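You operate a simulated robot arm through the tools that you are given. There is no shell and no other tool. Be economical: measure what you need, move in short steps, check, and stop when the job is done.

The job below is to be done with a simulated robot arm. You get a single attempt, and the scene is never put back.

JOB
File both waiting job cards under their days and switch those to FULL.

Only the result counts: the job must be done as asked and must still hold three seconds after the hand-in. Knocking over, shifting, dropping, spilling or breaking anything else fails it.

ROBOT AND FRAMES
A 7-joint arm with a two-finger parallel gripper, fixed in place. Base frame: the origin is at the foot of the arm, x ahead of it, y to its left, z up. Readings come in m, rad, newtons and seconds.
With the tool pointing down near the work surface it reaches from about 0.24 to 0.68 m from the base axis. Its first joint turns from -1.152 to 1.152 rad. Payload 2.4 kg.
Tool frame: the origin (TCP) lies between the finger pads and is the grasp point; the fingertips stand 0.03 m ahead of it; z points along the fingers, y is the line along which they close. Largest opening 0.094 m; finger width 0.028, thickness 0.01; the body of the gripper, 0.05 by 0.096 m, starts 0.055 m behind the TCP.
Orientation is that of the tool frame in the base frame, as [roll, pitch, yaw] about the fixed x, y, z axes, in that order (R = Rz(yaw) Ry(pitch) Rx(roll)). With the fingers straight down and closing along the base's y, the tool's x points along the base's -x, its y along +y and its z along -z.

CONTROLS
- The arm moves only by the tool drive_tool. Its argument "commands" is a list of rows, each a list of 7 numbers: the turn, a rotation vector about the tool's x, y, z in units of 180 degrees (1.0 is 180 degrees), then the shift along the tool's x, y, z in units of 150 mm (1.0 is 150 mm), then the opening in per cent of the stroke, from 0 (shut) to 100 (fully open). In form: [[wx, wy, wz, x, y, z, hand], ...]. A call has 1 to 20 rows; each row is the pose to reach, as a shift and turn from the pose commanded when the call began, along the tool's axes at that moment. A call with a number of a shift or a turn outside -1 to 1 is refused whole. A row lasts 0.2 s, in which the tool goes at most 0.05 m and 0.15 rad; a call with a longer step from one row to the next is refused whole, and so is a gripper value outside its range. Where a pose cannot be reached the arm comes as near as it can. A force on the tool above 40 N (or 10 N above the force at the start of the call, whichever is more), or a blocked arm, ends the call early, and 0.2 s more pass. Each finger travels about 0.153 m/s and halts on what it meets, pressing with about 42 N; the grip force reading is that of the motor and also rises with nothing between the fingers. The clock runs only during rows and for 0.2 s after the last one: add rows that repeat a pose to give the fingers time. The reply holds the time, the measured pose of the TCP, the force on the tool along the base axes, the opening and the grip force, in the units named above and with some noise, with the torque about the TCP (base axes, N m) and any sound that the robot's microphone picked up.
- Cameras (640 x 400 px; columns grow to the right, rows downward): "scene" is fixed at [0.0572, 0.5049, 1.434]; the picture's right is [-0.41, -0.91, 0.00], its down [-0.60, 0.27, -0.75] and it looks along [0.68, -0.31, -0.66] (base axes); focal length 313 px, centre (320, 200). "wrist" rides on the gripper at [0.076, 0.014, -0.103] in the tool frame; the picture's right is [-0.18, 0.98, 0.00], its down [-0.75, -0.14, -0.64] and it looks along [-0.63, -0.12, 0.77] (tool axes); focal length 243 px, centre (320, 200). There is no depth. A picture from a camera that has moved, and an enlarged one, comes with that camera's place and axes in the base frame and with its lens.
- get_image(camera): a new picture of that camera. The clock stands still meanwhile.
- inspect(camera, box): a new picture of the part [left, top, right, bottom] of that camera's present view, enlarged. The clock stands still meanwhile.
- finish_job(): hands the job in; it is judged then, once.

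Go step by step. Nothing tells you positions but the pictures and the camera data: compare them with the known pose of the tool, close in by small moves and look again before you grip or let go. The budget is 120 turns and 84 pictures, counting those below and the enlarged ones. Unless the task says otherwise, let go and move clear before handing in, and close with one line.

The tools are called after "Call:" as a command line: name --pt "numbers of a row" for each row, then --argument value for the rest, lists and objects as JSON in quotes. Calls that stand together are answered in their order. drive_tool: Moves the arm, as the interface text tells. Its arguments: {"type":"object","properties":{"commands":{"type":"array","items":{"type":"array","items":{"type":"number"}}}},"required":["commands"]} The other tools are called the same way: get_image (camera) takes a picture; inspect (camera, box) takes an enlarged picture of a part of a camera's view; finish_job () hands the job in.

At the start:

```text
time: 0.0
eef_pos: [0.3821, 0.2818, 1.1178]
orientation: [3.142, 0.002, 3.141]
wrist_force: [-0.3, -0.2, -1.1]
torque: [0.01, 0.0, -0.01]
grip_width: 0.0939
grip_force: 0.1
```

scene: 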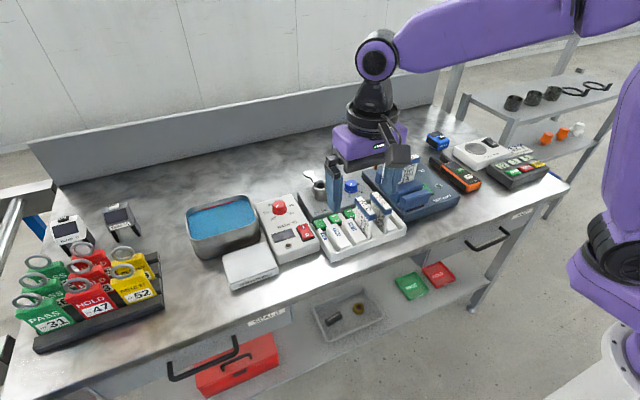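
wrist: 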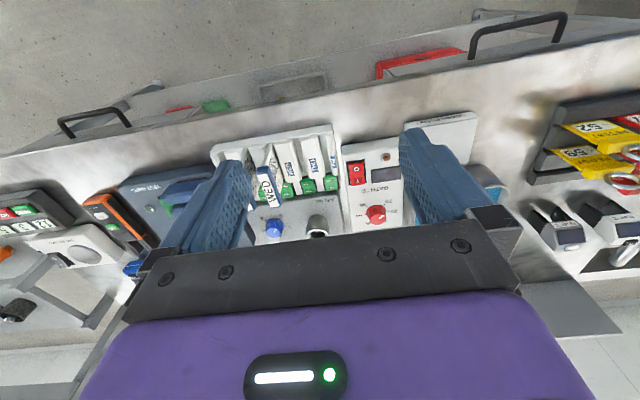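

I see a bench with a tray holding day slots with green tags, near the gripper. I'll look closer at it.

Call:
inspect --camera "scene" --box '[290, 150, 450, 250]'

Call:
inspect --camera "wrist" --box '[200, 110, 360, 250]'

Call:
inspect --camera "scene" --box '[400, 110, 560, 210]'

```text
4.00 times, centred on (370, 200) of scene
camera zoom: at [0.0572, 0.5049, 1.434], right [-0.41, -0.91, 0.0], down [-0.6, 0.27, -0.75], along [0.68, -0.31, -0.66], focal length 1253 px, centre (120, 200)
```

zoom: 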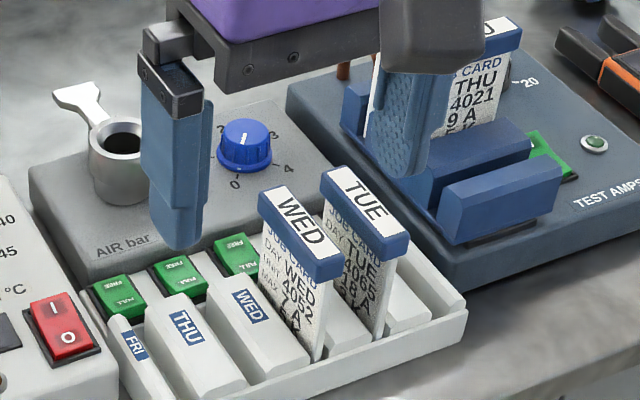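

```text
2.86 times, centred on (280, 180) of wrist
camera zoom: at [0.306, 0.2953, 1.2194], right [0.18, 0.98, 0.0], down [0.75, -0.14, 0.64], along [0.63, -0.12, -0.77], focal length 693 px, centre (434, 257)
```

zoom: 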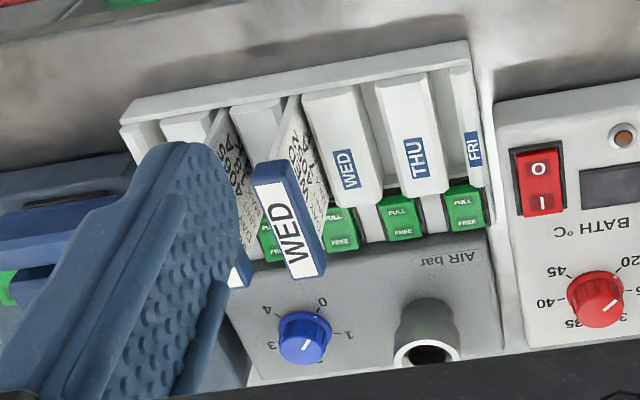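

```text
4.00 times, centred on (480, 160) of scene
camera zoom: at [0.0572, 0.5049, 1.434], right [-0.41, -0.91, 0.0], down [-0.6, 0.27, -0.75], along [0.68, -0.31, -0.66], focal length 1253 px, centre (-320, 360)
```

zoom: 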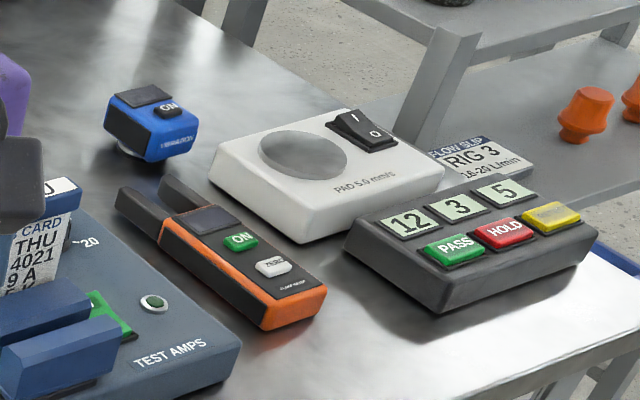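

The rack has TUE and WED cards in view, and a THU card stands in a blue holder behind the finger. I'll raise the arm to see it all.

Call:
drive_tool --pt "0 0 0 0 0 -0.3 100" --pt "0 0 0 0 0 -0.6 100" --pt "0 0 0 0 0 -0.9 100" --pt "0 0 0 0 0.3 -1 100" --pt "0 0 0 0 0.6 -1 100" --pt "0 0 0 0 0.6 -1 100"

Call:
inspect --camera "scene" --box '[290, 140, 450, 240]'

Call:
get_image --camera "wrist"

```text
time: 1.4
eef_pos: [0.3802, 0.3725, 1.2688]
orientation: [-3.141, 0.0, 3.141]
wrist_force: [-0.4, -0.3, -0.2]
torque: [0.01, 0.01, -0.01]
grip_width: 0.0942
grip_force: 0.1
```

```text
4.00 times, centred on (370, 190) of scene
camera zoom: at [0.0572, 0.5049, 1.434], right [-0.41, -0.91, 0.0], down [-0.6, 0.27, -0.75], along [0.68, -0.31, -0.66], focal length 1253 px, centre (120, 240)
```

zoom: 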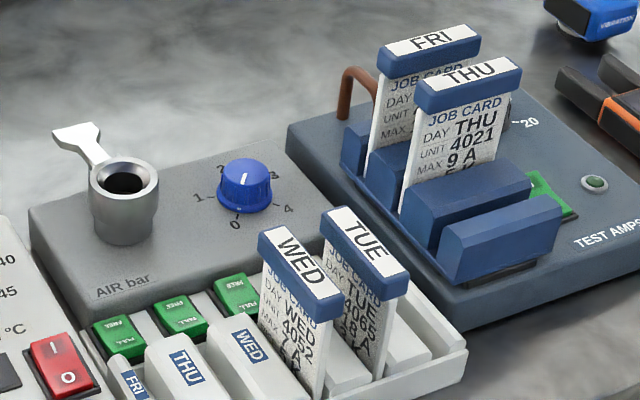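

```text
77 pictures are left
camera wrist: at [0.3046, 0.3864, 1.371], right [0.18, 0.98, 0.0], down [0.75, -0.14, 0.64], along [0.63, -0.12, -0.77], focal length 243 px, centre (320, 200)
```

wrist: 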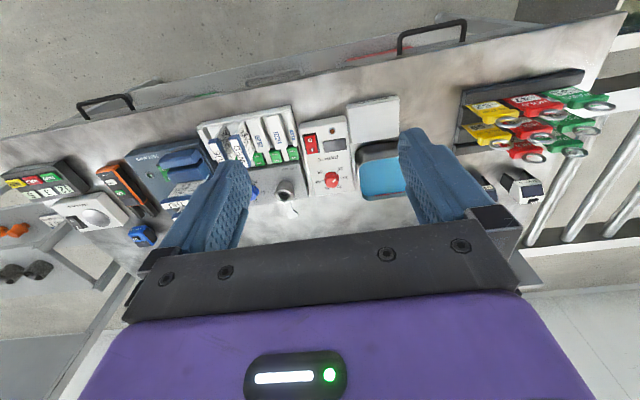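

The waiting cards are THU and FRI in the blue holder, and the rack has FRI/THU slots with green FREE/FULL rockers. I'll move over toward the holder for a wrist view.

Call:
drive_tool --pt "0 0 0 0 -0.33 0 100" --pt "0 0 0 0 -0.66 0 100" --pt "0 0 0 0 -0.99 0 100"

Call:
drive_tool --pt "0 0 0 -0.1 -0.3 0.1 100" --pt "0 0 0 -0.2 -0.6 0.2 100" --pt "0 0 0 -0.3 -0.85 0.35 100" --pt "0 0 0 -0.4 -0.85 0.6 100" --pt "0 0 0 -0.4 -0.85 0.7 100" --pt "0 0 0 -0.4 -0.85 0.7 100"

Call:
get_image --camera "wrist"

Call:
get_image --camera "scene"

```text
time: 2.2
eef_pos: [0.3824, 0.2212, 1.2684]
orientation: [3.141, -0.001, -3.139]
wrist_force: [0.3, 0.4, 0.3]
torque: [0.06, -0.03, 0.04]
grip_width: 0.094
grip_force: 0.0
```

```text
time: 3.6
eef_pos: [0.4415, 0.093, 1.1634]
orientation: [-3.14, 0.0, -3.141]
wrist_force: [0.2, -1.2, -0.2]
torque: [0.02, -0.04, 0.0]
grip_width: 0.0941
grip_force: 0.0
```

```text
76 pictures are left
camera wrist: at [0.3655, 0.109, 1.2645], right [0.18, 0.98, 0.0], down [0.75, -0.14, 0.64], along [0.63, -0.12, -0.77], focal length 243 px, centre (320, 200)
```

wrist: 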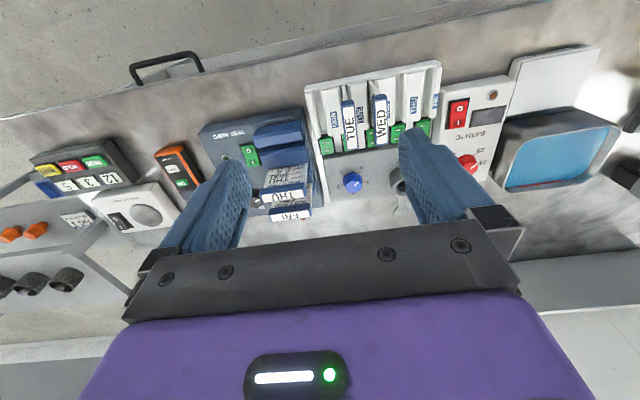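

```text
75 pictures are left
```

scene: 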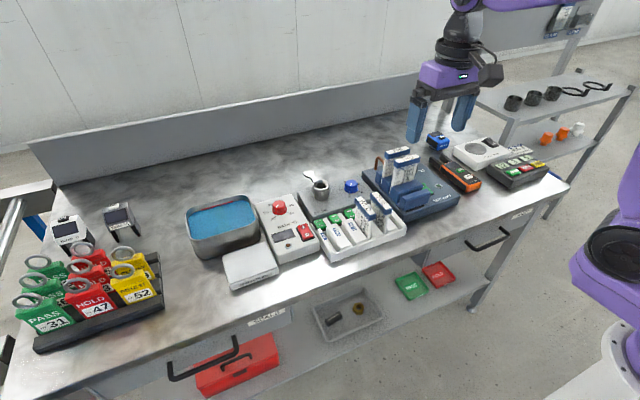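

The whole layout is visible between the fingers; I'll enlarge the rack and the holder.

Call:
inspect --camera "wrist" --box '[300, 60, 450, 200]'

Call:
inspect --camera "wrist" --box '[190, 110, 330, 230]'

Call:
inspect --camera "scene" --box '[290, 180, 420, 270]'

```text
2.86 times, centred on (375, 130) of wrist
camera zoom: at [0.3655, 0.109, 1.2645], right [0.18, 0.98, 0.0], down [0.75, -0.14, 0.64], along [0.63, -0.12, -0.77], focal length 693 px, centre (163, 400)
```

zoom: 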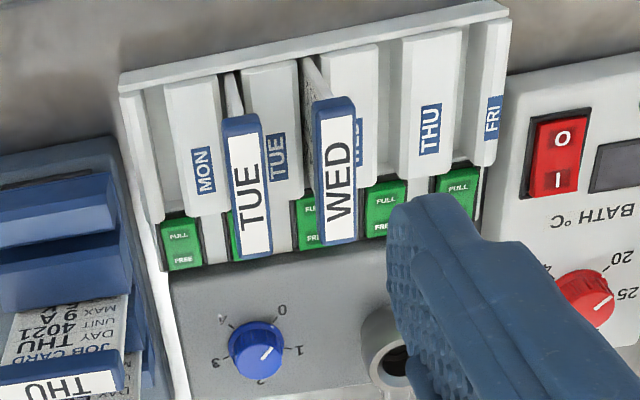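

```text
3.33 times, centred on (260, 170) of wrist
camera zoom: at [0.3655, 0.109, 1.2645], right [0.18, 0.98, 0.0], down [0.75, -0.14, 0.64], along [0.63, -0.12, -0.77], focal length 809 px, centre (520, 300)
```

zoom: 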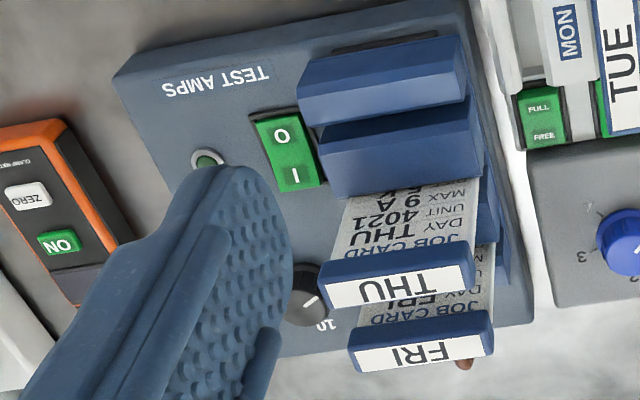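

```text
4.44 times, centred on (355, 225) of scene
camera zoom: at [0.0572, 0.5048, 1.434], right [-0.41, -0.91, 0.0], down [-0.6, 0.27, -0.75], along [0.68, -0.31, -0.66], focal length 1393 px, centre (164, 89)
```

zoom: 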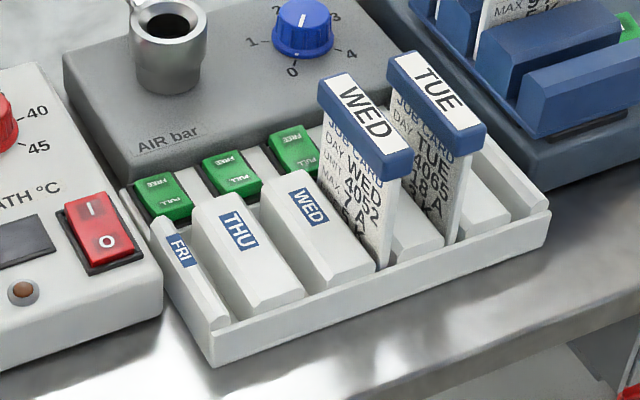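

Cards stand in the slot on the -y side of each label; THU slot ≈ y 0.221, FRI ≈ y 0.268, rockers near x 0.59. I'll take a closer look at those rockers.

Call:
drive_tool --pt "0 0 0 0 0.3 0 100" --pt "0 0 0 0 0.6 0 100" --pt "0 0 0 0 0.9 0 100" --pt "0 0 0 -0.1 1 0.2 100" --pt "0 0 0 -0.2 1 0.5 100" --pt "0 0 0 -0.2 1 0.8 100" --pt "0 0 0 -0.2 1 1 100" --pt "0 0 0 -0.2 1 1 100"

Call:
get_image --camera "wrist"

```text
time: 5.4
eef_pos: [0.4733, 0.2453, 1.0109]
orientation: [-3.141, 0.001, 3.141]
wrist_force: [-0.2, -0.4, -0.1]
torque: [0.03, 0.01, 0.0]
grip_width: 0.0939
grip_force: 0.0
```

```text
71 pictures are left
camera wrist: at [0.3974, 0.2601, 1.1136], right [0.18, 0.98, 0.0], down [0.75, -0.14, 0.64], along [0.63, -0.12, -0.77], focal length 243 px, centre (320, 200)
```

wrist: 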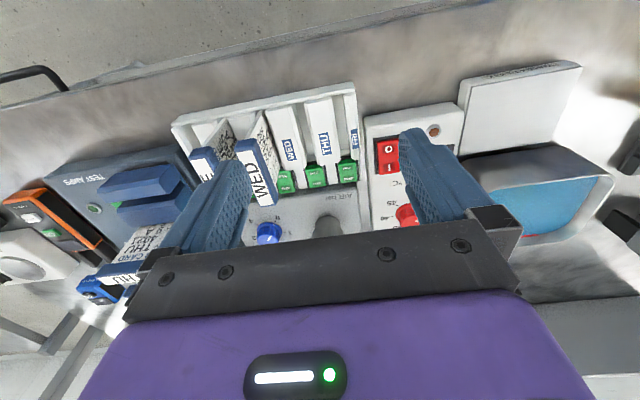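

Call:
inspect --camera "wrist" --box '[240, 80, 370, 210]'

Call:
inspect --camera "scene" --box '[315, 200, 365, 235]'

```text
3.08 times, centred on (305, 145) of wrist
camera zoom: at [0.3974, 0.2601, 1.1136], right [0.18, 0.98, 0.0], down [0.75, -0.14, 0.64], along [0.63, -0.12, -0.77], focal length 746 px, centre (366, 369)
```

zoom: 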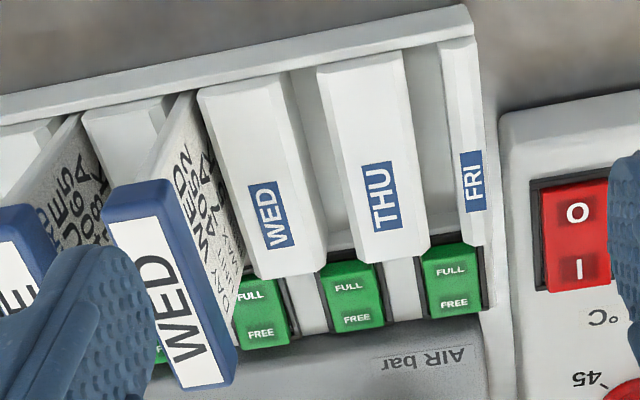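

```text
11.43 times, centred on (340, 218) of scene
camera zoom: at [0.0572, 0.5049, 1.434], right [-0.41, -0.91, 0.0], down [-0.6, 0.27, -0.75], along [0.68, -0.31, -0.66], focal length 3581 px, centre (91, 0)
```

zoom: 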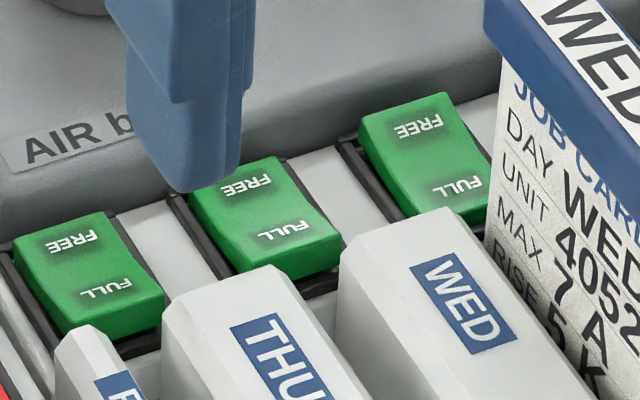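

Rocker FULL ends sit at about (0.577, 0.2185, 0.837) for THU and y≈0.268 for FRI, with FREE currently pressed. I'll shut the gripper, turn it 90° and move over the THU rocker before any cards are there.

Call:
drive_tool --pt "0 0 0.0455 -0.07 -0.02 0 60" --pt "0 0 0.091 -0.14 -0.04 0 30" --pt "0 0 0.1365 -0.21 -0.06 0 0" --pt "0 0 0.182 -0.28 -0.08 0 0" --pt "0 0 0.2275 -0.35 -0.1 0 0" --pt "0 0 0.273 -0.42 -0.12 0 0" --pt "0 0 0.3185 -0.49 -0.14 0 0" --pt "0 0 0.364 -0.56 -0.16 0 0" --pt "0 0 0.4095 -0.63 -0.18 0 0" --pt "0 0 0.455 -0.7 -0.18 0.1 0" --pt "0 0 0.5 -0.7 -0.18 0.3 0" --pt "0 0 0.5 -0.7 -0.18 0.3 0" --pt "0 0 0.5 -0.7 -0.18 0.3 0"

Call:
get_image --camera "wrist"

Call:
inspect --camera "scene" --box '[290, 140, 450, 240]'

```text
time: 8.2
eef_pos: [0.576, 0.2184, 0.9676]
orientation: [3.141, -0.001, 1.57]
wrist_force: [-0.1, 0.4, -0.7]
torque: [0.03, 0.0, -0.03]
grip_width: 0.0
grip_force: 32.3
```

```text
68 pictures are left
camera wrist: at [0.5912, 0.2941, 1.0696], right [0.98, -0.19, 0.0], down [-0.14, -0.75, 0.64], along [-0.12, -0.63, -0.77], focal length 243 px, centre (320, 200)
```

wrist: 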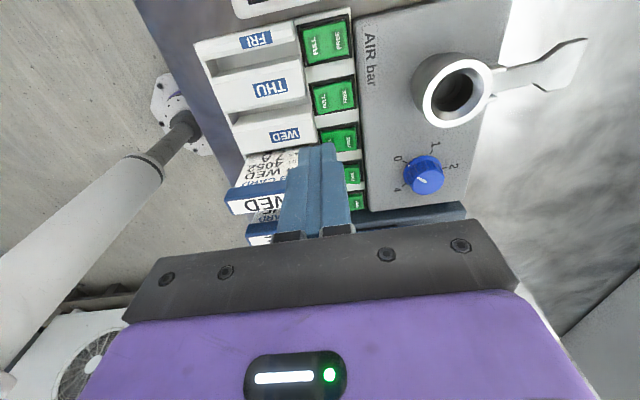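

```text
4.00 times, centred on (370, 190) of scene
camera zoom: at [0.0572, 0.5049, 1.434], right [-0.41, -0.91, 0.0], down [-0.6, 0.27, -0.75], along [0.68, -0.31, -0.66], focal length 1253 px, centre (120, 240)
```

zoom: 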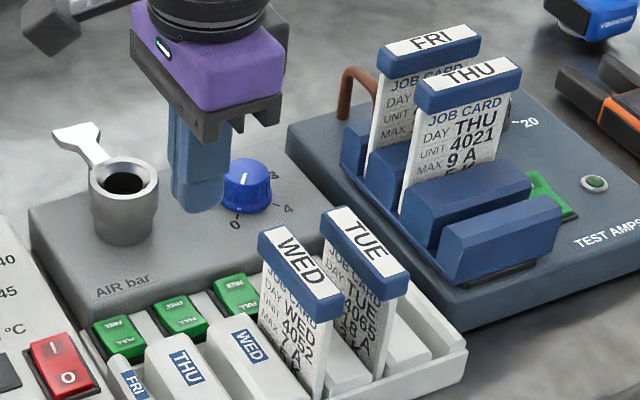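

I'll enlarge the rockers from here.

Call:
inspect --camera "wrist" --box '[230, 10, 390, 170]'

```text
2.50 times, centred on (310, 90) of wrist
camera zoom: at [0.5912, 0.2941, 1.0696], right [0.98, -0.19, 0.0], down [-0.14, -0.75, 0.64], along [-0.12, -0.63, -0.77], focal length 606 px, centre (345, 475)
```

zoom: 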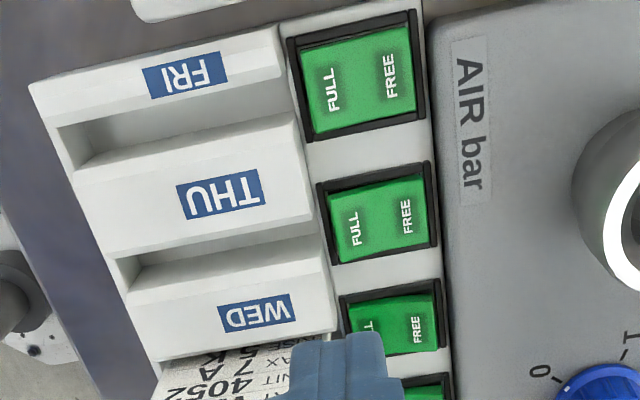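

THU rocker spans x 0.574–0.609, y≈0.22. I'll tilt 12° so the tip edge nearest the slots is lowest and descend to just above it.

Call:
drive_tool --pt "-0.033 0 0 0.008 0.02 0.1 0" --pt "-0.0667 0 0 0.008 0.044 0.3 0" --pt "-0.0667 0 0 0.008 0.044 0.5 0" --pt "-0.0667 0 0 0.008 0.044 0.58 0" --pt "-0.0667 0 0 0.008 0.044 0.58 0" --pt "-0.0667 0 0 0.008 0.044 0.58 0"

Call:
inspect --camera "scene" --box '[305, 180, 385, 230]'

Call:
inspect --camera "wrist" --box '[240, 80, 400, 200]'

```text
time: 9.6
eef_pos: [0.5836, 0.2198, 0.8796]
orientation: [2.933, 0.001, 1.571]
wrist_force: [0.3, -0.5, 0.4]
torque: [0.0, -0.04, -0.05]
grip_width: 0.0001
grip_force: 33.3
```

```text
8.00 times, centred on (345, 205) of scene
camera zoom: at [0.0572, 0.5049, 1.434], right [-0.41, -0.91, 0.0], down [-0.6, 0.27, -0.75], along [0.68, -0.31, -0.66], focal length 2507 px, centre (120, 160)
```

zoom: 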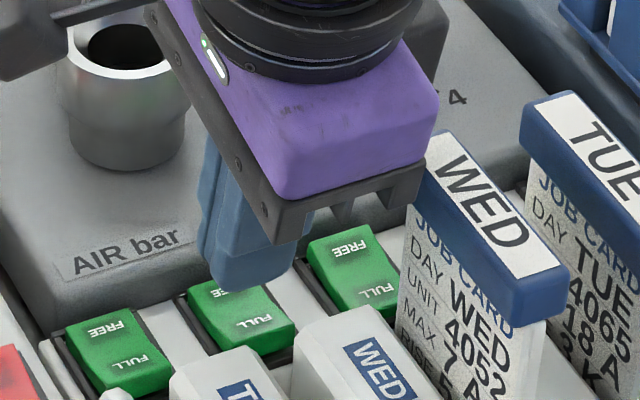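

```text
3.33 times, centred on (320, 140) of wrist
camera zoom: at [0.5758, 0.2954, 0.9824], right [0.96, -0.18, 0.2], down [-0.27, -0.75, 0.6], along [0.04, -0.63, -0.77], focal length 809 px, centre (320, 400)
```

zoom: 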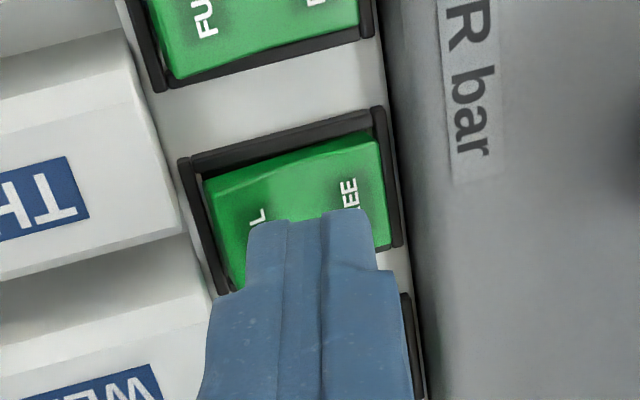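

The tip hovers about 1 cm over the rocker; I'll shift 4 mm toward the FULL end and press down in small steps.

Call:
drive_tool --pt "0 0 0 0.01 -0.03 0.0 0" --pt "0 0 0 0.01 -0.04 0.06 0" --pt "0 0 0 0.01 -0.044 0.08 0" --pt "0 0 0 0.01 -0.047 0.1 0" --pt "0 0 0 0.01 -0.047 0.1 0"

Call:
inspect --camera "wrist" --box '[240, 80, 400, 200]'

```text
time: 10.8
eef_pos: [0.5817, 0.2207, 0.8637]
orientation: [2.933, 0.0, 1.57]
wrist_force: [0.0, 0.2, -0.5]
torque: [-0.02, 0.01, 0.01]
grip_width: 0.0001
grip_force: 32.9
```

```text
3.33 times, centred on (320, 140) of wrist
camera zoom: at [0.5735, 0.2973, 0.9669], right [0.96, -0.18, 0.2], down [-0.27, -0.75, 0.6], along [0.04, -0.63, -0.77], focal length 809 px, centre (320, 400)
```

zoom: 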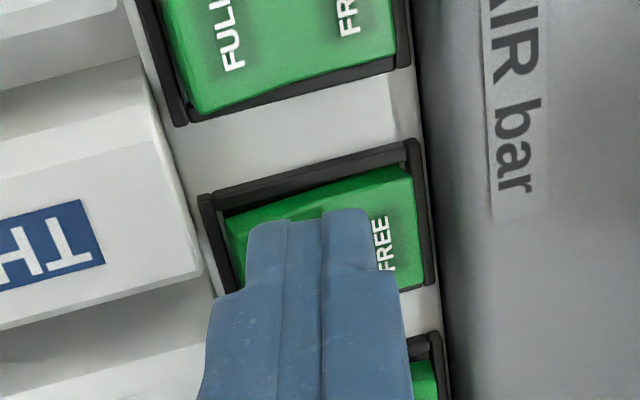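

Good alignment, no contact yet; continuing down in 2 mm steps.

Call:
drive_tool --pt "0 0 0 0 -0.0028 0.013 0" --pt "0 0 0 0 -0.0055 0.026 0" --pt "0 0 0 0 -0.0083 0.039 0" --pt "0 0 0 0 -0.011 0.052 0" --pt "0 0 0 0 -0.011 0.052 0"

Call:
inspect --camera "wrist" --box '[240, 80, 400, 200]'

```text
time: 12.2
eef_pos: [0.5808, 0.2212, 0.8606]
orientation: [2.928, -0.001, 1.572]
wrist_force: [-7.3, -2.3, 12.7]
torque: [-0.34, 0.36, -0.04]
grip_width: 0.0
grip_force: 33.0
heard: click
stopped in row 5: the force on the tool passed its limit at 41 N (the readings are from after the stop); the commanded pose is now the measured one
```

```text
3.33 times, centred on (320, 140) of wrist
camera zoom: at [0.5738, 0.2975, 0.9625], right [0.96, -0.18, 0.21], down [-0.27, -0.75, 0.6], along [0.05, -0.63, -0.77], focal length 809 px, centre (320, 400)
```

zoom: 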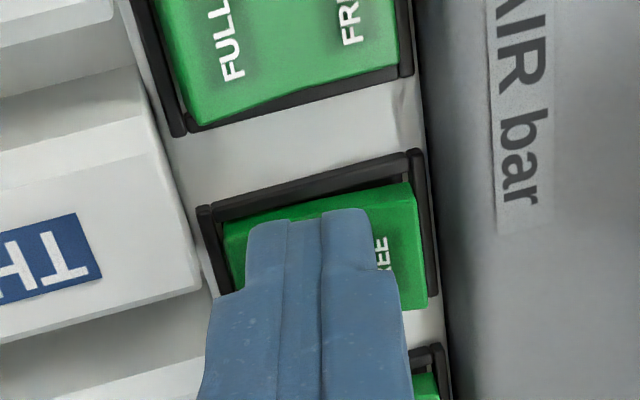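

Click: THU rocker flipped. Now lift, move 45 mm in +y and do the same for FRI.

Call:
drive_tool --pt "0 0 0 0 0.014 -0.065 0" --pt "0 0 0 0 0.028 -0.13 0" --pt "0 0 0 0.15 0.028 -0.13 0" --pt "0 0 0 0.3 0.028 -0.13 0" --pt "0 0 0 0.3 0.028 -0.13 0" --pt "0 0 0 0.3 0.028 -0.13 0"

Call:
inspect --camera "wrist" --box '[240, 80, 400, 200]'

Call:
inspect --camera "scene" --box '[305, 180, 385, 230]'

```text
time: 13.6
eef_pos: [0.5809, 0.2648, 0.8802]
orientation: [2.929, -0.002, 1.57]
wrist_force: [0.4, 0.8, -0.1]
torque: [0.0, 0.02, -0.03]
grip_width: 0.0001
grip_force: 32.2
```

```text
3.33 times, centred on (320, 140) of wrist
camera zoom: at [0.5742, 0.3418, 0.9818], right [0.96, -0.18, 0.21], down [-0.27, -0.75, 0.6], along [0.05, -0.63, -0.77], focal length 809 px, centre (320, 400)
```

zoom: 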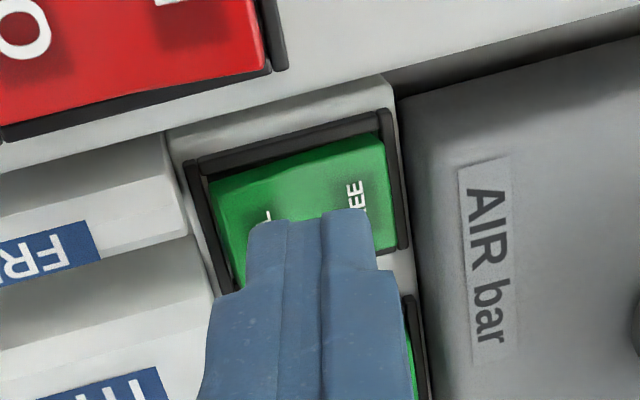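

```text
8.00 times, centred on (345, 205) of scene
camera zoom: at [0.0572, 0.5049, 1.434], right [-0.41, -0.91, 0.0], down [-0.6, 0.27, -0.75], along [0.68, -0.31, -0.66], focal length 2507 px, centre (120, 160)
```

zoom: 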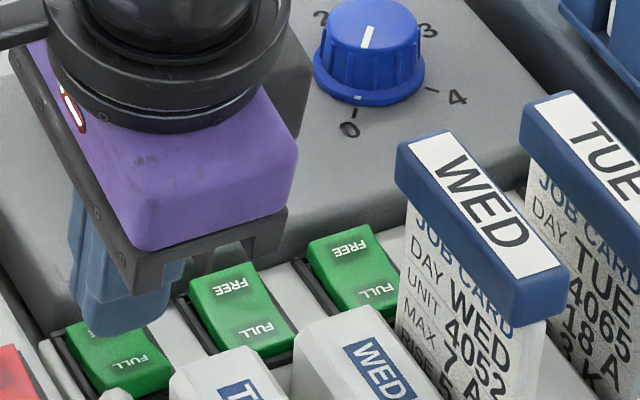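

THU now shows its FREE end raised (like WED). Pressing FRI.

Call:
drive_tool --pt "0 0 0 0 -0.012 0.055 0" --pt "0 0 0 0 -0.023 0.108 0" --pt "0 0 0 0 -0.026 0.12 0" --pt "0 0 0 0 -0.0285 0.131 0" --pt "0 0 0 0 -0.03 0.142 0" --pt "0 0 0 0 -0.03 0.142 0"

```text
time: 15.0
eef_pos: [0.5822, 0.2657, 0.86]
orientation: [2.925, -0.004, 1.571]
wrist_force: [-13.7, -7.9, 32.0]
torque: [-0.33, 0.45, -0.03]
grip_width: 0.0
grip_force: 33.4
heard: click
```

FRI clicked too. Lifting away and removing the tilt.

Call:
drive_tool --pt "0 0 0 0 0.03 -0.15 0" --pt "0 0 0 0 0.08 -0.4 0" --pt "0 0 0 0 0.12 -0.6 0" --pt "0.033 0 0 0 0.1664 -0.78 0" --pt "0.0667 0 0 0 0.1664 -0.85 0" --pt "0.0667 0 0 0 0.1664 -0.85 0"

Call:
inspect --camera "scene" --box '[305, 180, 385, 230]'

```text
time: 16.4
eef_pos: [0.5804, 0.2665, 0.9863]
orientation: [3.138, -0.002, 1.572]
wrist_force: [0.1, 0.0, 0.0]
torque: [-0.01, 0.0, 0.03]
grip_width: 0.0
grip_force: 33.1
```

```text
8.00 times, centred on (345, 205) of scene
camera zoom: at [0.0572, 0.5049, 1.434], right [-0.41, -0.91, 0.0], down [-0.6, 0.27, -0.75], along [0.68, -0.31, -0.66], focal length 2507 px, centre (120, 160)
```

zoom: 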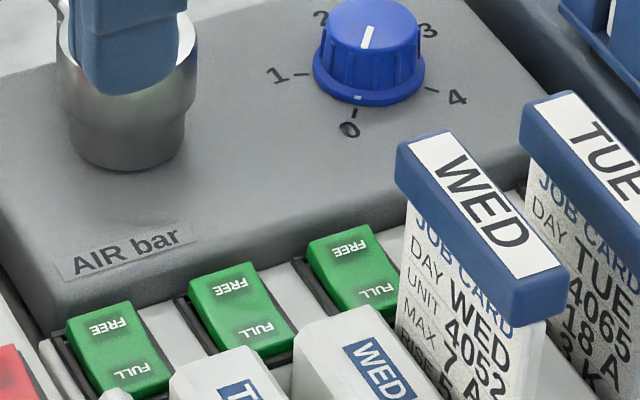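

All three FULL rockers now look alike. Next: rise, rotate back and head toward the holder.

Call:
drive_tool --pt "0 0 0 0 0 -0.25 0" --pt "0 0 0 0 0 -0.5 0" --pt "0 0 -0.0455 0 -0.05 -0.75 50" --pt "0 0 -0.091 -0.1 -0.1 -0.75 100" --pt "0 0 -0.1365 -0.2 -0.2 -0.75 100" --pt "0 0 -0.182 -0.3 -0.3 -0.75 100" --pt "0 0 -0.2275 -0.4 -0.35 -0.75 100" --pt "0 0 -0.273 -0.5 -0.4 -0.75 100" --pt "0 0 -0.3185 -0.6 -0.45 -0.75 100" --pt "0 0 -0.364 -0.7 -0.5 -0.75 100" --pt "0 0 -0.4095 -0.8 -0.6 -0.75 100" --pt "0 0 -0.455 -0.9 -0.65 -0.75 100" --pt "0 0 -0.5 -1 -0.65 -0.75 100" --pt "0 0 -0.5 -1 -0.65 -0.75 100"

Call:
drive_tool --pt "0 0 -0.0455 0 -0.1 0 100" --pt "0 0 -0.091 0 -0.2 0 100" --pt "0 0 -0.1365 0 -0.3 0 100" --pt "0 0 -0.182 0 -0.4 0 100" --pt "0 0 -0.2275 0 -0.5 0 100" --pt "0 0 -0.273 0 -0.6 0 100" --pt "0 0 -0.3185 0 -0.7 0 100" --pt "0 0 -0.364 0 -0.75 0 100" --pt "0 0 -0.4095 0 -0.75 0 100" --pt "0 0 -0.455 0 -0.75 0 100" --pt "0 0 -0.5 0 -0.75 0 100" --pt "0 0 -0.5 0 -0.75 0 100"

Call:
get_image --camera "wrist"

Call:
get_image --camera "scene"

```text
time: 19.4
eef_pos: [0.4812, 0.1139, 1.1001]
orientation: [3.141, 0.001, -3.141]
wrist_force: [0.7, -0.1, -0.5]
torque: [0.02, 0.02, 0.03]
grip_width: 0.0943
grip_force: 0.0
```

```text
time: 22.0
eef_pos: [0.4807, 0.0029, 1.0994]
orientation: [-3.139, 0.004, -1.568]
wrist_force: [0.0, -0.5, 0.5]
torque: [0.01, -0.01, 0.0]
grip_width: 0.094
grip_force: 0.0
```

```text
58 pictures are left
camera wrist: at [0.4669, -0.0728, 1.2009], right [-0.98, 0.18, 0.0], down [0.14, 0.75, 0.64], along [0.12, 0.63, -0.77], focal length 243 px, centre (320, 200)
```

wrist: 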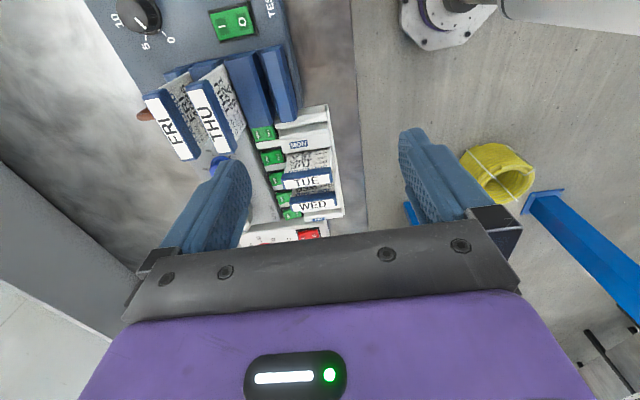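

```text
57 pictures are left
```

scene: 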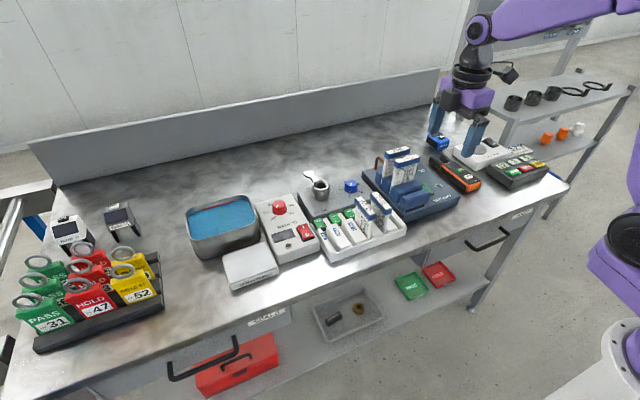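

I can see the waiting cards from the -y side; enlarging for precise position and angle.

Call:
inspect --camera "wrist" --box '[130, 50, 290, 170]'

Call:
inspect --camera "scene" --box '[365, 140, 445, 190]'

```text
3.33 times, centred on (210, 110) of wrist
camera zoom: at [0.4669, -0.0728, 1.2009], right [-0.98, 0.18, 0.0], down [0.14, 0.75, 0.64], along [0.12, 0.63, -0.77], focal length 809 px, centre (687, 500)
```

zoom: 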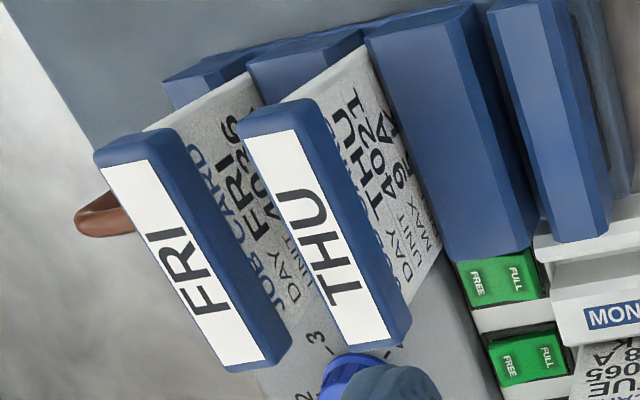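

```text
8.00 times, centred on (405, 165) of scene
camera zoom: at [0.0572, 0.5049, 1.434], right [-0.41, -0.91, 0.0], down [-0.6, 0.27, -0.75], along [0.68, -0.31, -0.66], focal length 2507 px, centre (-360, 480)
```

zoom: 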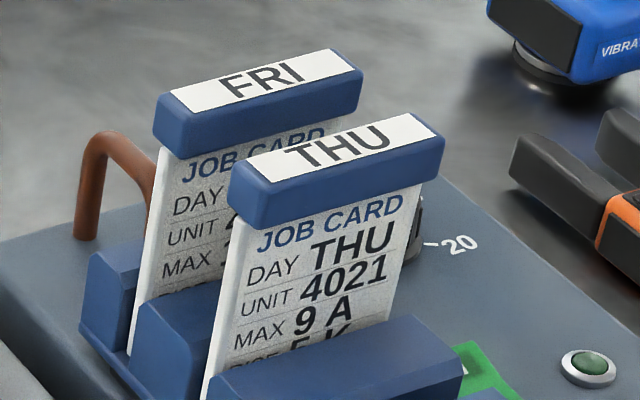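

THU cap is at about (0.595, 0.005), top z≈0.965, nearly along y; FRI 40 mm behind. I'll hover over THU with a reduced opening.

Call:
drive_tool --pt "0 0 0 0 -0.25 0 36" --pt "0 0 0 0 -0.5 0 36" --pt "0 0 0 -0.014 -0.755 0 36" --pt "0 0 0 -0.014 -0.755 0.25 36" --pt "0 0 0 -0.014 -0.755 0.5 36" --pt "0 0 0 -0.014 -0.755 0.5 36" --pt "0 0 0 -0.014 -0.755 0.5 36"

Call:
get_image --camera "wrist"

Call:
inspect --camera "scene" --box '[365, 120, 445, 190]'

```text
time: 23.6
eef_pos: [0.5985, 0.0054, 1.0261]
orientation: [-3.139, 0.001, -1.571]
wrist_force: [-0.1, -0.3, 0.2]
torque: [0.0, 0.01, -0.05]
grip_width: 0.0338
grip_force: 0.0
```

```text
54 pictures are left
camera wrist: at [0.5822, -0.0713, 1.1272], right [-0.98, 0.18, 0.0], down [0.14, 0.75, 0.64], along [0.12, 0.63, -0.77], focal length 243 px, centre (320, 200)
```

wrist: 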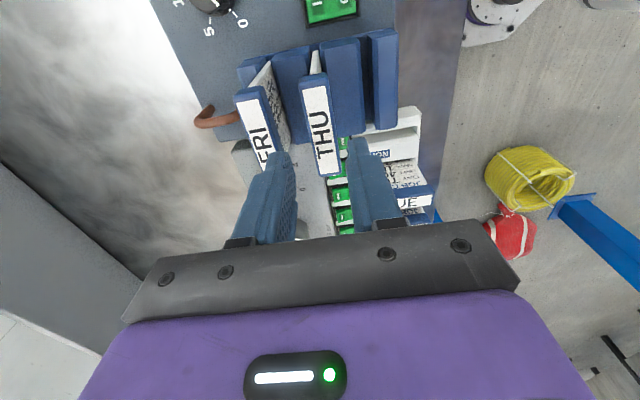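

```text
5.71 times, centred on (405, 155) of scene
camera zoom: at [0.0572, 0.5049, 1.434], right [-0.41, -0.91, 0.0], down [-0.6, 0.27, -0.75], along [0.68, -0.31, -0.66], focal length 1790 px, centre (-166, 457)
```

zoom: 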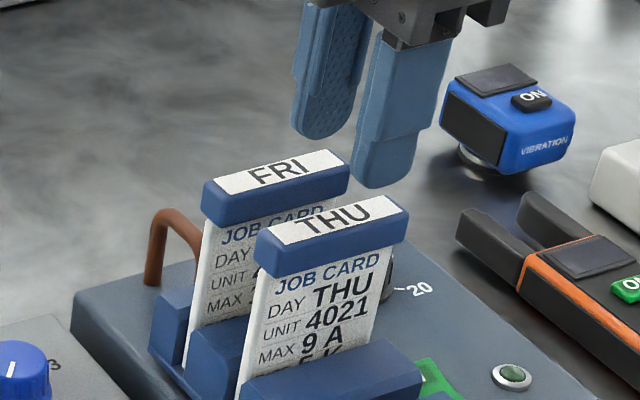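

Alignment is good (cap centre ≈ (0.596, 0.002)). Descending to straddle the cap, then checking.

Call:
drive_tool --pt "0 0 0 0.022 0.014 0 36" --pt "0 0 0 0.022 0.014 0.15 36" --pt "0 0 0 0.022 0.014 0.3 36" --pt "0 0 0 0.022 0.014 0.45 36" --pt "0 0 0 0.022 0.014 0.45 36"

Call:
inspect --camera "scene" --box '[365, 120, 445, 190]'

Call:
inspect --camera "wrist" --box '[220, 60, 420, 220]'

```text
time: 24.8
eef_pos: [0.5919, 0.0013, 0.9584]
orientation: [-3.136, 0.002, -1.57]
wrist_force: [-0.2, 0.5, -0.4]
torque: [0.0, 0.03, -0.01]
grip_width: 0.0339
grip_force: 0.1
```

```text
5.71 times, centred on (405, 155) of scene
camera zoom: at [0.0572, 0.5049, 1.434], right [-0.41, -0.91, 0.0], down [-0.6, 0.27, -0.75], along [0.68, -0.31, -0.66], focal length 1790 px, centre (-166, 457)
```

zoom: 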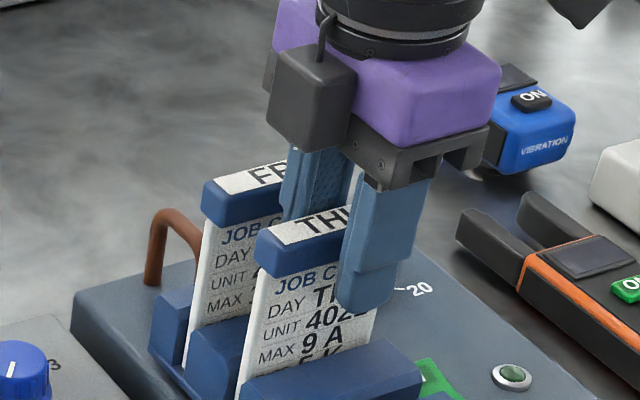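

```text
2.50 times, centred on (320, 140) of wrist
camera zoom: at [0.578, -0.0749, 1.0599], right [-0.98, 0.18, 0.0], down [0.14, 0.75, 0.64], along [0.12, 0.63, -0.77], focal length 606 px, centre (320, 350)
```

zoom: 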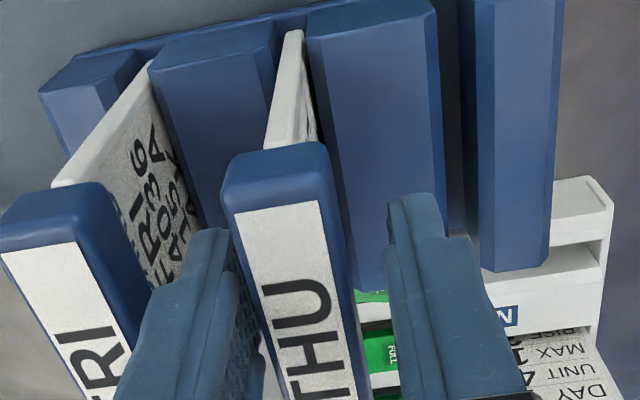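

The cap sits about 2.5 mm to +x of the tool centre; I'll centre and close.

Call:
drive_tool --pt "0 0 0 0 -0.017 0 36" --pt "0 0 0 0 -0.017 0 36" --pt "0 0 0 0 -0.017 0 10" --pt "0 0 0 0 -0.017 0 10" --pt "0 0 0 0 -0.017 0 10"

Call:
inspect --camera "wrist" --box '[220, 60, 420, 220]'

```text
time: 26.0
eef_pos: [0.5956, 0.0022, 0.9587]
orientation: [-3.139, 0.001, -1.572]
wrist_force: [-0.7, -0.6, 0.7]
torque: [0.03, 0.0, -0.02]
grip_width: 0.0235
grip_force: 42.2
```

```text
2.50 times, centred on (320, 140) of wrist
camera zoom: at [0.5807, -0.0744, 1.0601], right [-0.98, 0.18, 0.0], down [0.14, 0.75, 0.64], along [0.12, 0.63, -0.77], focal length 606 px, centre (320, 350)
```

zoom: 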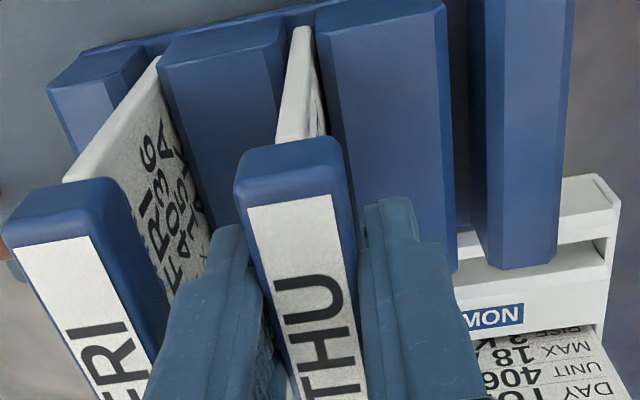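

Gripped the THU cap (23.5 mm). Lifting straight up.

Call:
drive_tool --pt "0 0 0 0 0 -0.1 10" --pt "0 0 0 0 0 -0.2 10" --pt "0 0 0 0 0 -0.35 10" --pt "0 0 0 0 0 -0.5 10" --pt "0 0 0 0 0 -0.7 10" --pt "0 0 0 0 0 -0.9 10" --pt "0 0 0 0 0 -1 10" --pt "0 0 0 0 0 -1 10"

Call:
inspect --camera "scene" --box '[330, 80, 490, 200]'

Call:
get_image --camera "wrist"

```text
time: 27.8
eef_pos: [0.5955, 0.0027, 1.1075]
orientation: [-3.139, 0.002, -1.57]
wrist_force: [-0.2, 0.3, -1.0]
torque: [-0.01, 0.02, -0.01]
grip_width: 0.0234
grip_force: 42.1
```

```text
3.33 times, centred on (410, 140) of scene
camera zoom: at [0.0572, 0.5049, 1.434], right [-0.41, -0.91, 0.0], down [-0.6, 0.27, -0.75], along [0.68, -0.31, -0.66], focal length 1044 px, centre (20, 400)
```

zoom: 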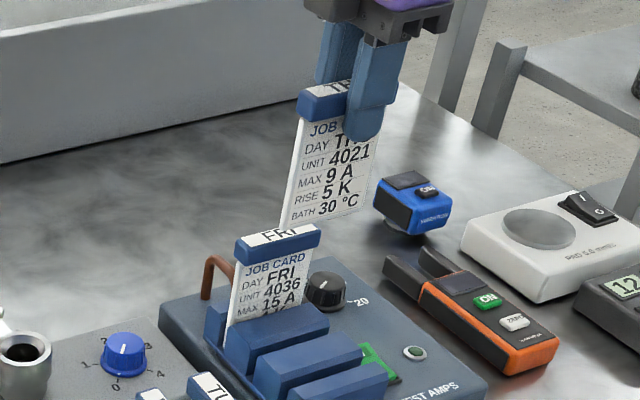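

```text
48 pictures are left
camera wrist: at [0.5814, -0.0741, 1.2087], right [-0.98, 0.18, 0.0], down [0.14, 0.75, 0.64], along [0.12, 0.63, -0.77], focal length 243 px, centre (320, 200)
```

wrist: 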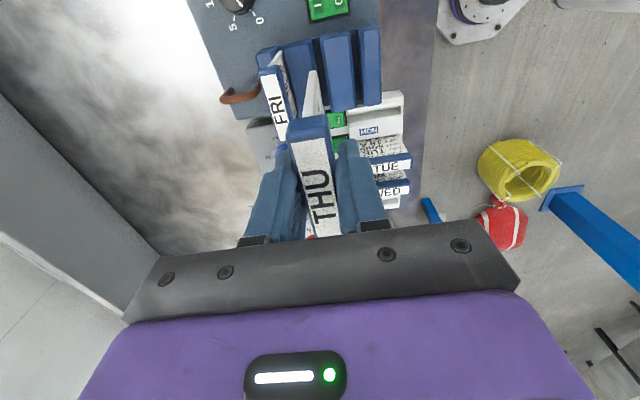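

THU card hangs straight, bottom near z 1.0. Rotating it -90° while carrying it over the rack.

Call:
drive_tool --pt "0 0 0.0455 -0.09 0.04 0 10" --pt "0 0 0.091 -0.18 0.08 0 10" --pt "0 0 0.1365 -0.27 0.12 0 10" --pt "0 0 0.182 -0.36 0.16 0 10" --pt "0 0 0.2275 -0.45 0.2 0 10" --pt "0 0 0.273 -0.54 0.24 0 10" --pt "0 0 0.3185 -0.63 0.28 0 10" --pt "0 0 0.364 -0.72 0.33 0 10" --pt "0 0 0.4095 -0.81 0.38 0 10" --pt "0 0 0.455 -0.9 0.43 0 10" --pt "0 0 0.5 -1 0.49 0 10" --pt "0 0 0.5 -1 0.49 0 10"

Call:
drive_tool --pt "0 0 0 0 0.15 0 10" --pt "0 0 0 0 0.3 0 10" --pt "0 0 0 0 0.447 0 10" --pt "0 0 0 0 0.447 0.1 10" --pt "0 0 0 0 0.447 0.2 10" --pt "0 0 0 0 0.447 0.2 10"

Call:
get_image --camera "wrist"

Call:
inspect --camera "scene" --box '[290, 140, 450, 260]'

```text
time: 30.4
eef_pos: [0.5234, 0.1506, 1.1073]
orientation: [3.141, 0.004, 3.137]
wrist_force: [0.4, 0.0, 0.1]
torque: [-0.01, 0.0, 0.02]
grip_width: 0.0231
grip_force: 42.1
```

```text
time: 31.8
eef_pos: [0.5215, 0.2198, 1.0761]
orientation: [3.138, 0.004, -3.14]
wrist_force: [-0.1, 0.7, -0.1]
torque: [0.01, 0.0, 0.02]
grip_width: 0.0233
grip_force: 41.5
```

```text
47 pictures are left
camera wrist: at [0.4456, 0.2335, 1.177], right [0.18, 0.98, 0.0], down [0.75, -0.14, 0.65], along [0.63, -0.12, -0.76], focal length 243 px, centre (320, 200)
```

wrist: 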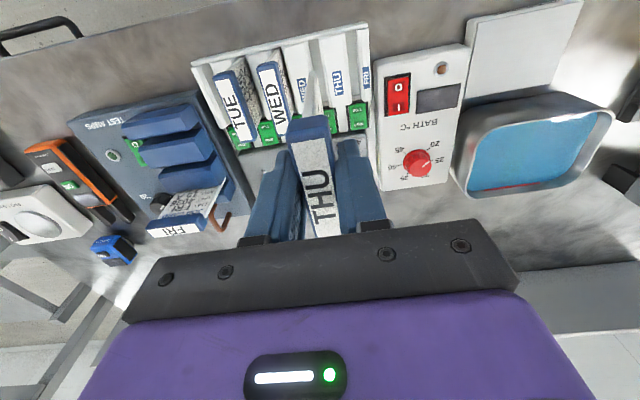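

```text
3.33 times, centred on (370, 200) of scene
camera zoom: at [0.0572, 0.5049, 1.434], right [-0.41, -0.91, 0.0], down [-0.6, 0.27, -0.75], along [0.68, -0.31, -0.66], focal length 1044 px, centre (153, 200)
```

zoom: 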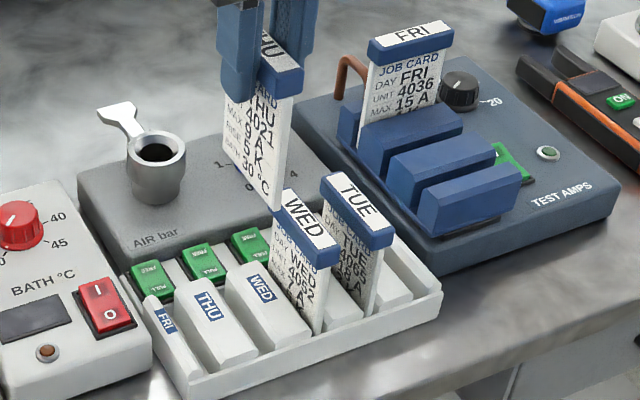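

The card is roughly above the THU slot. Lowering until its bottom edge is just above the ridges, then checking.

Call:
drive_tool --pt "0 0 0 0 0 0.2 10" --pt "0 0 0 0 0 0.4 10" --pt "0 0 0 0 0 0.6 10" --pt "0 0 0 0 0 0.62 10" --pt "0 0 0 0 0 0.62 10"

Call:
inspect --camera "wrist" --box '[240, 20, 400, 160]'

Call:
inspect --camera "scene" --box '[310, 170, 410, 250]'

```text
time: 33.0
eef_pos: [0.5234, 0.2199, 0.9837]
orientation: [3.138, 0.004, 3.141]
wrist_force: [-0.7, 0.0, 0.1]
torque: [-0.02, 0.01, 0.02]
grip_width: 0.0232
grip_force: 41.8
```

```text
2.86 times, centred on (320, 90) of wrist
camera zoom: at [0.4462, 0.2344, 1.0847], right [0.18, 0.98, 0.0], down [0.75, -0.14, 0.64], along [0.63, -0.12, -0.76], focal length 693 px, centre (320, 514)
```

zoom: 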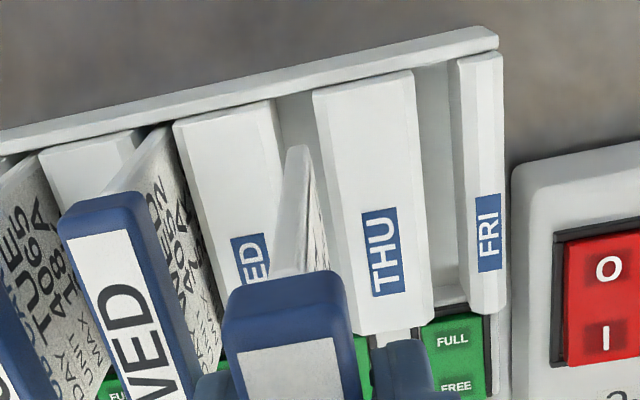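

```text
5.00 times, centred on (360, 210) of scene
camera zoom: at [0.0572, 0.5049, 1.434], right [-0.41, -0.91, 0.0], down [-0.6, 0.27, -0.75], along [0.68, -0.31, -0.66], focal length 1567 px, centre (120, 150)
```

zoom: 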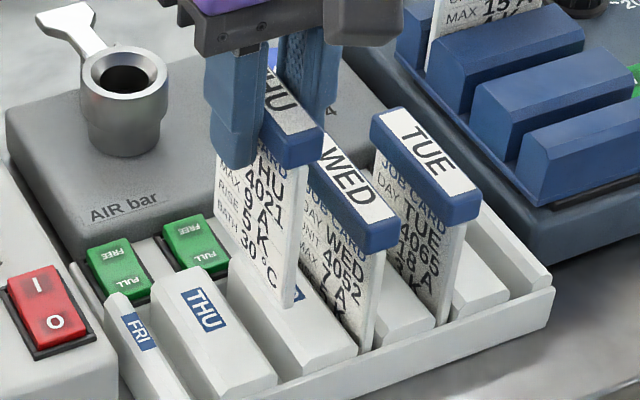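

Card bottom edge is at y≈0.2205, z≈0.88, right over the gap centre (≈0.221). Lowering gently into the slot mouth with a 1.5 mm +x correction.

Call:
drive_tool --pt "0 0 0 -0.01 0.003 0.05 10" --pt "0 0 0 -0.01 0.003 0.1 10" --pt "0 0 0 -0.01 0.003 0.15 10" --pt "0 0 0 -0.01 0.003 0.2 10" --pt "0 0 0 -0.01 0.003 0.25 10" --pt "0 0 0 -0.01 0.003 0.25 10"

Call:
inspect --camera "wrist" --box '[240, 20, 400, 160]'

Call:
inspect --camera "scene" --box '[310, 170, 410, 250]'

```text
time: 34.4
eef_pos: [0.5222, 0.2211, 0.946]
orientation: [3.14, 0.003, 3.141]
wrist_force: [-0.2, -0.3, -0.6]
torque: [0.03, 0.01, 0.0]
grip_width: 0.0234
grip_force: 42.5
```

```text
2.86 times, centred on (320, 90) of wrist
camera zoom: at [0.4469, 0.2343, 1.0476], right [0.18, 0.98, 0.0], down [0.75, -0.14, 0.65], along [0.63, -0.12, -0.76], focal length 693 px, centre (320, 514)
```

zoom: 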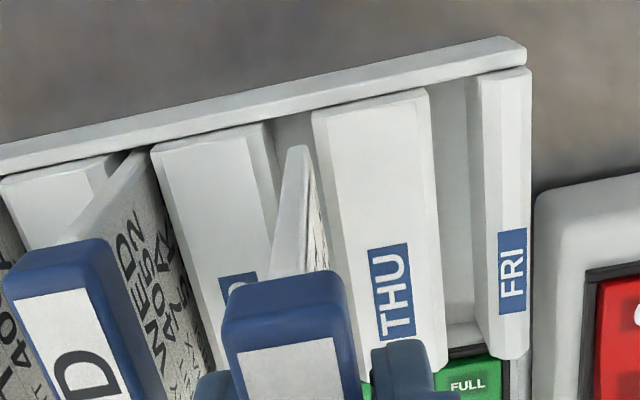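

```text
5.00 times, centred on (360, 210) of scene
camera zoom: at [0.0572, 0.5049, 1.434], right [-0.41, -0.91, 0.0], down [-0.6, 0.27, -0.75], along [0.68, -0.31, -0.66], focal length 1567 px, centre (120, 150)
```

zoom: 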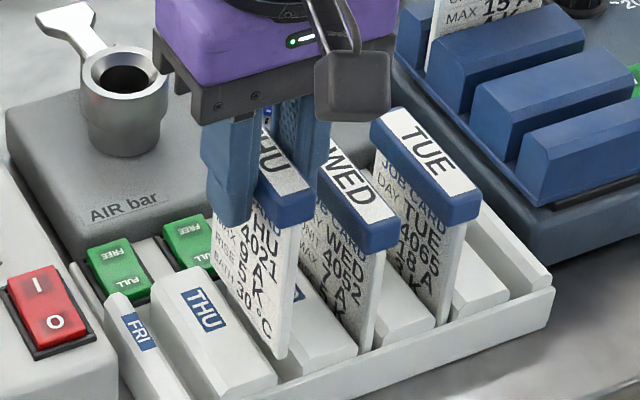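

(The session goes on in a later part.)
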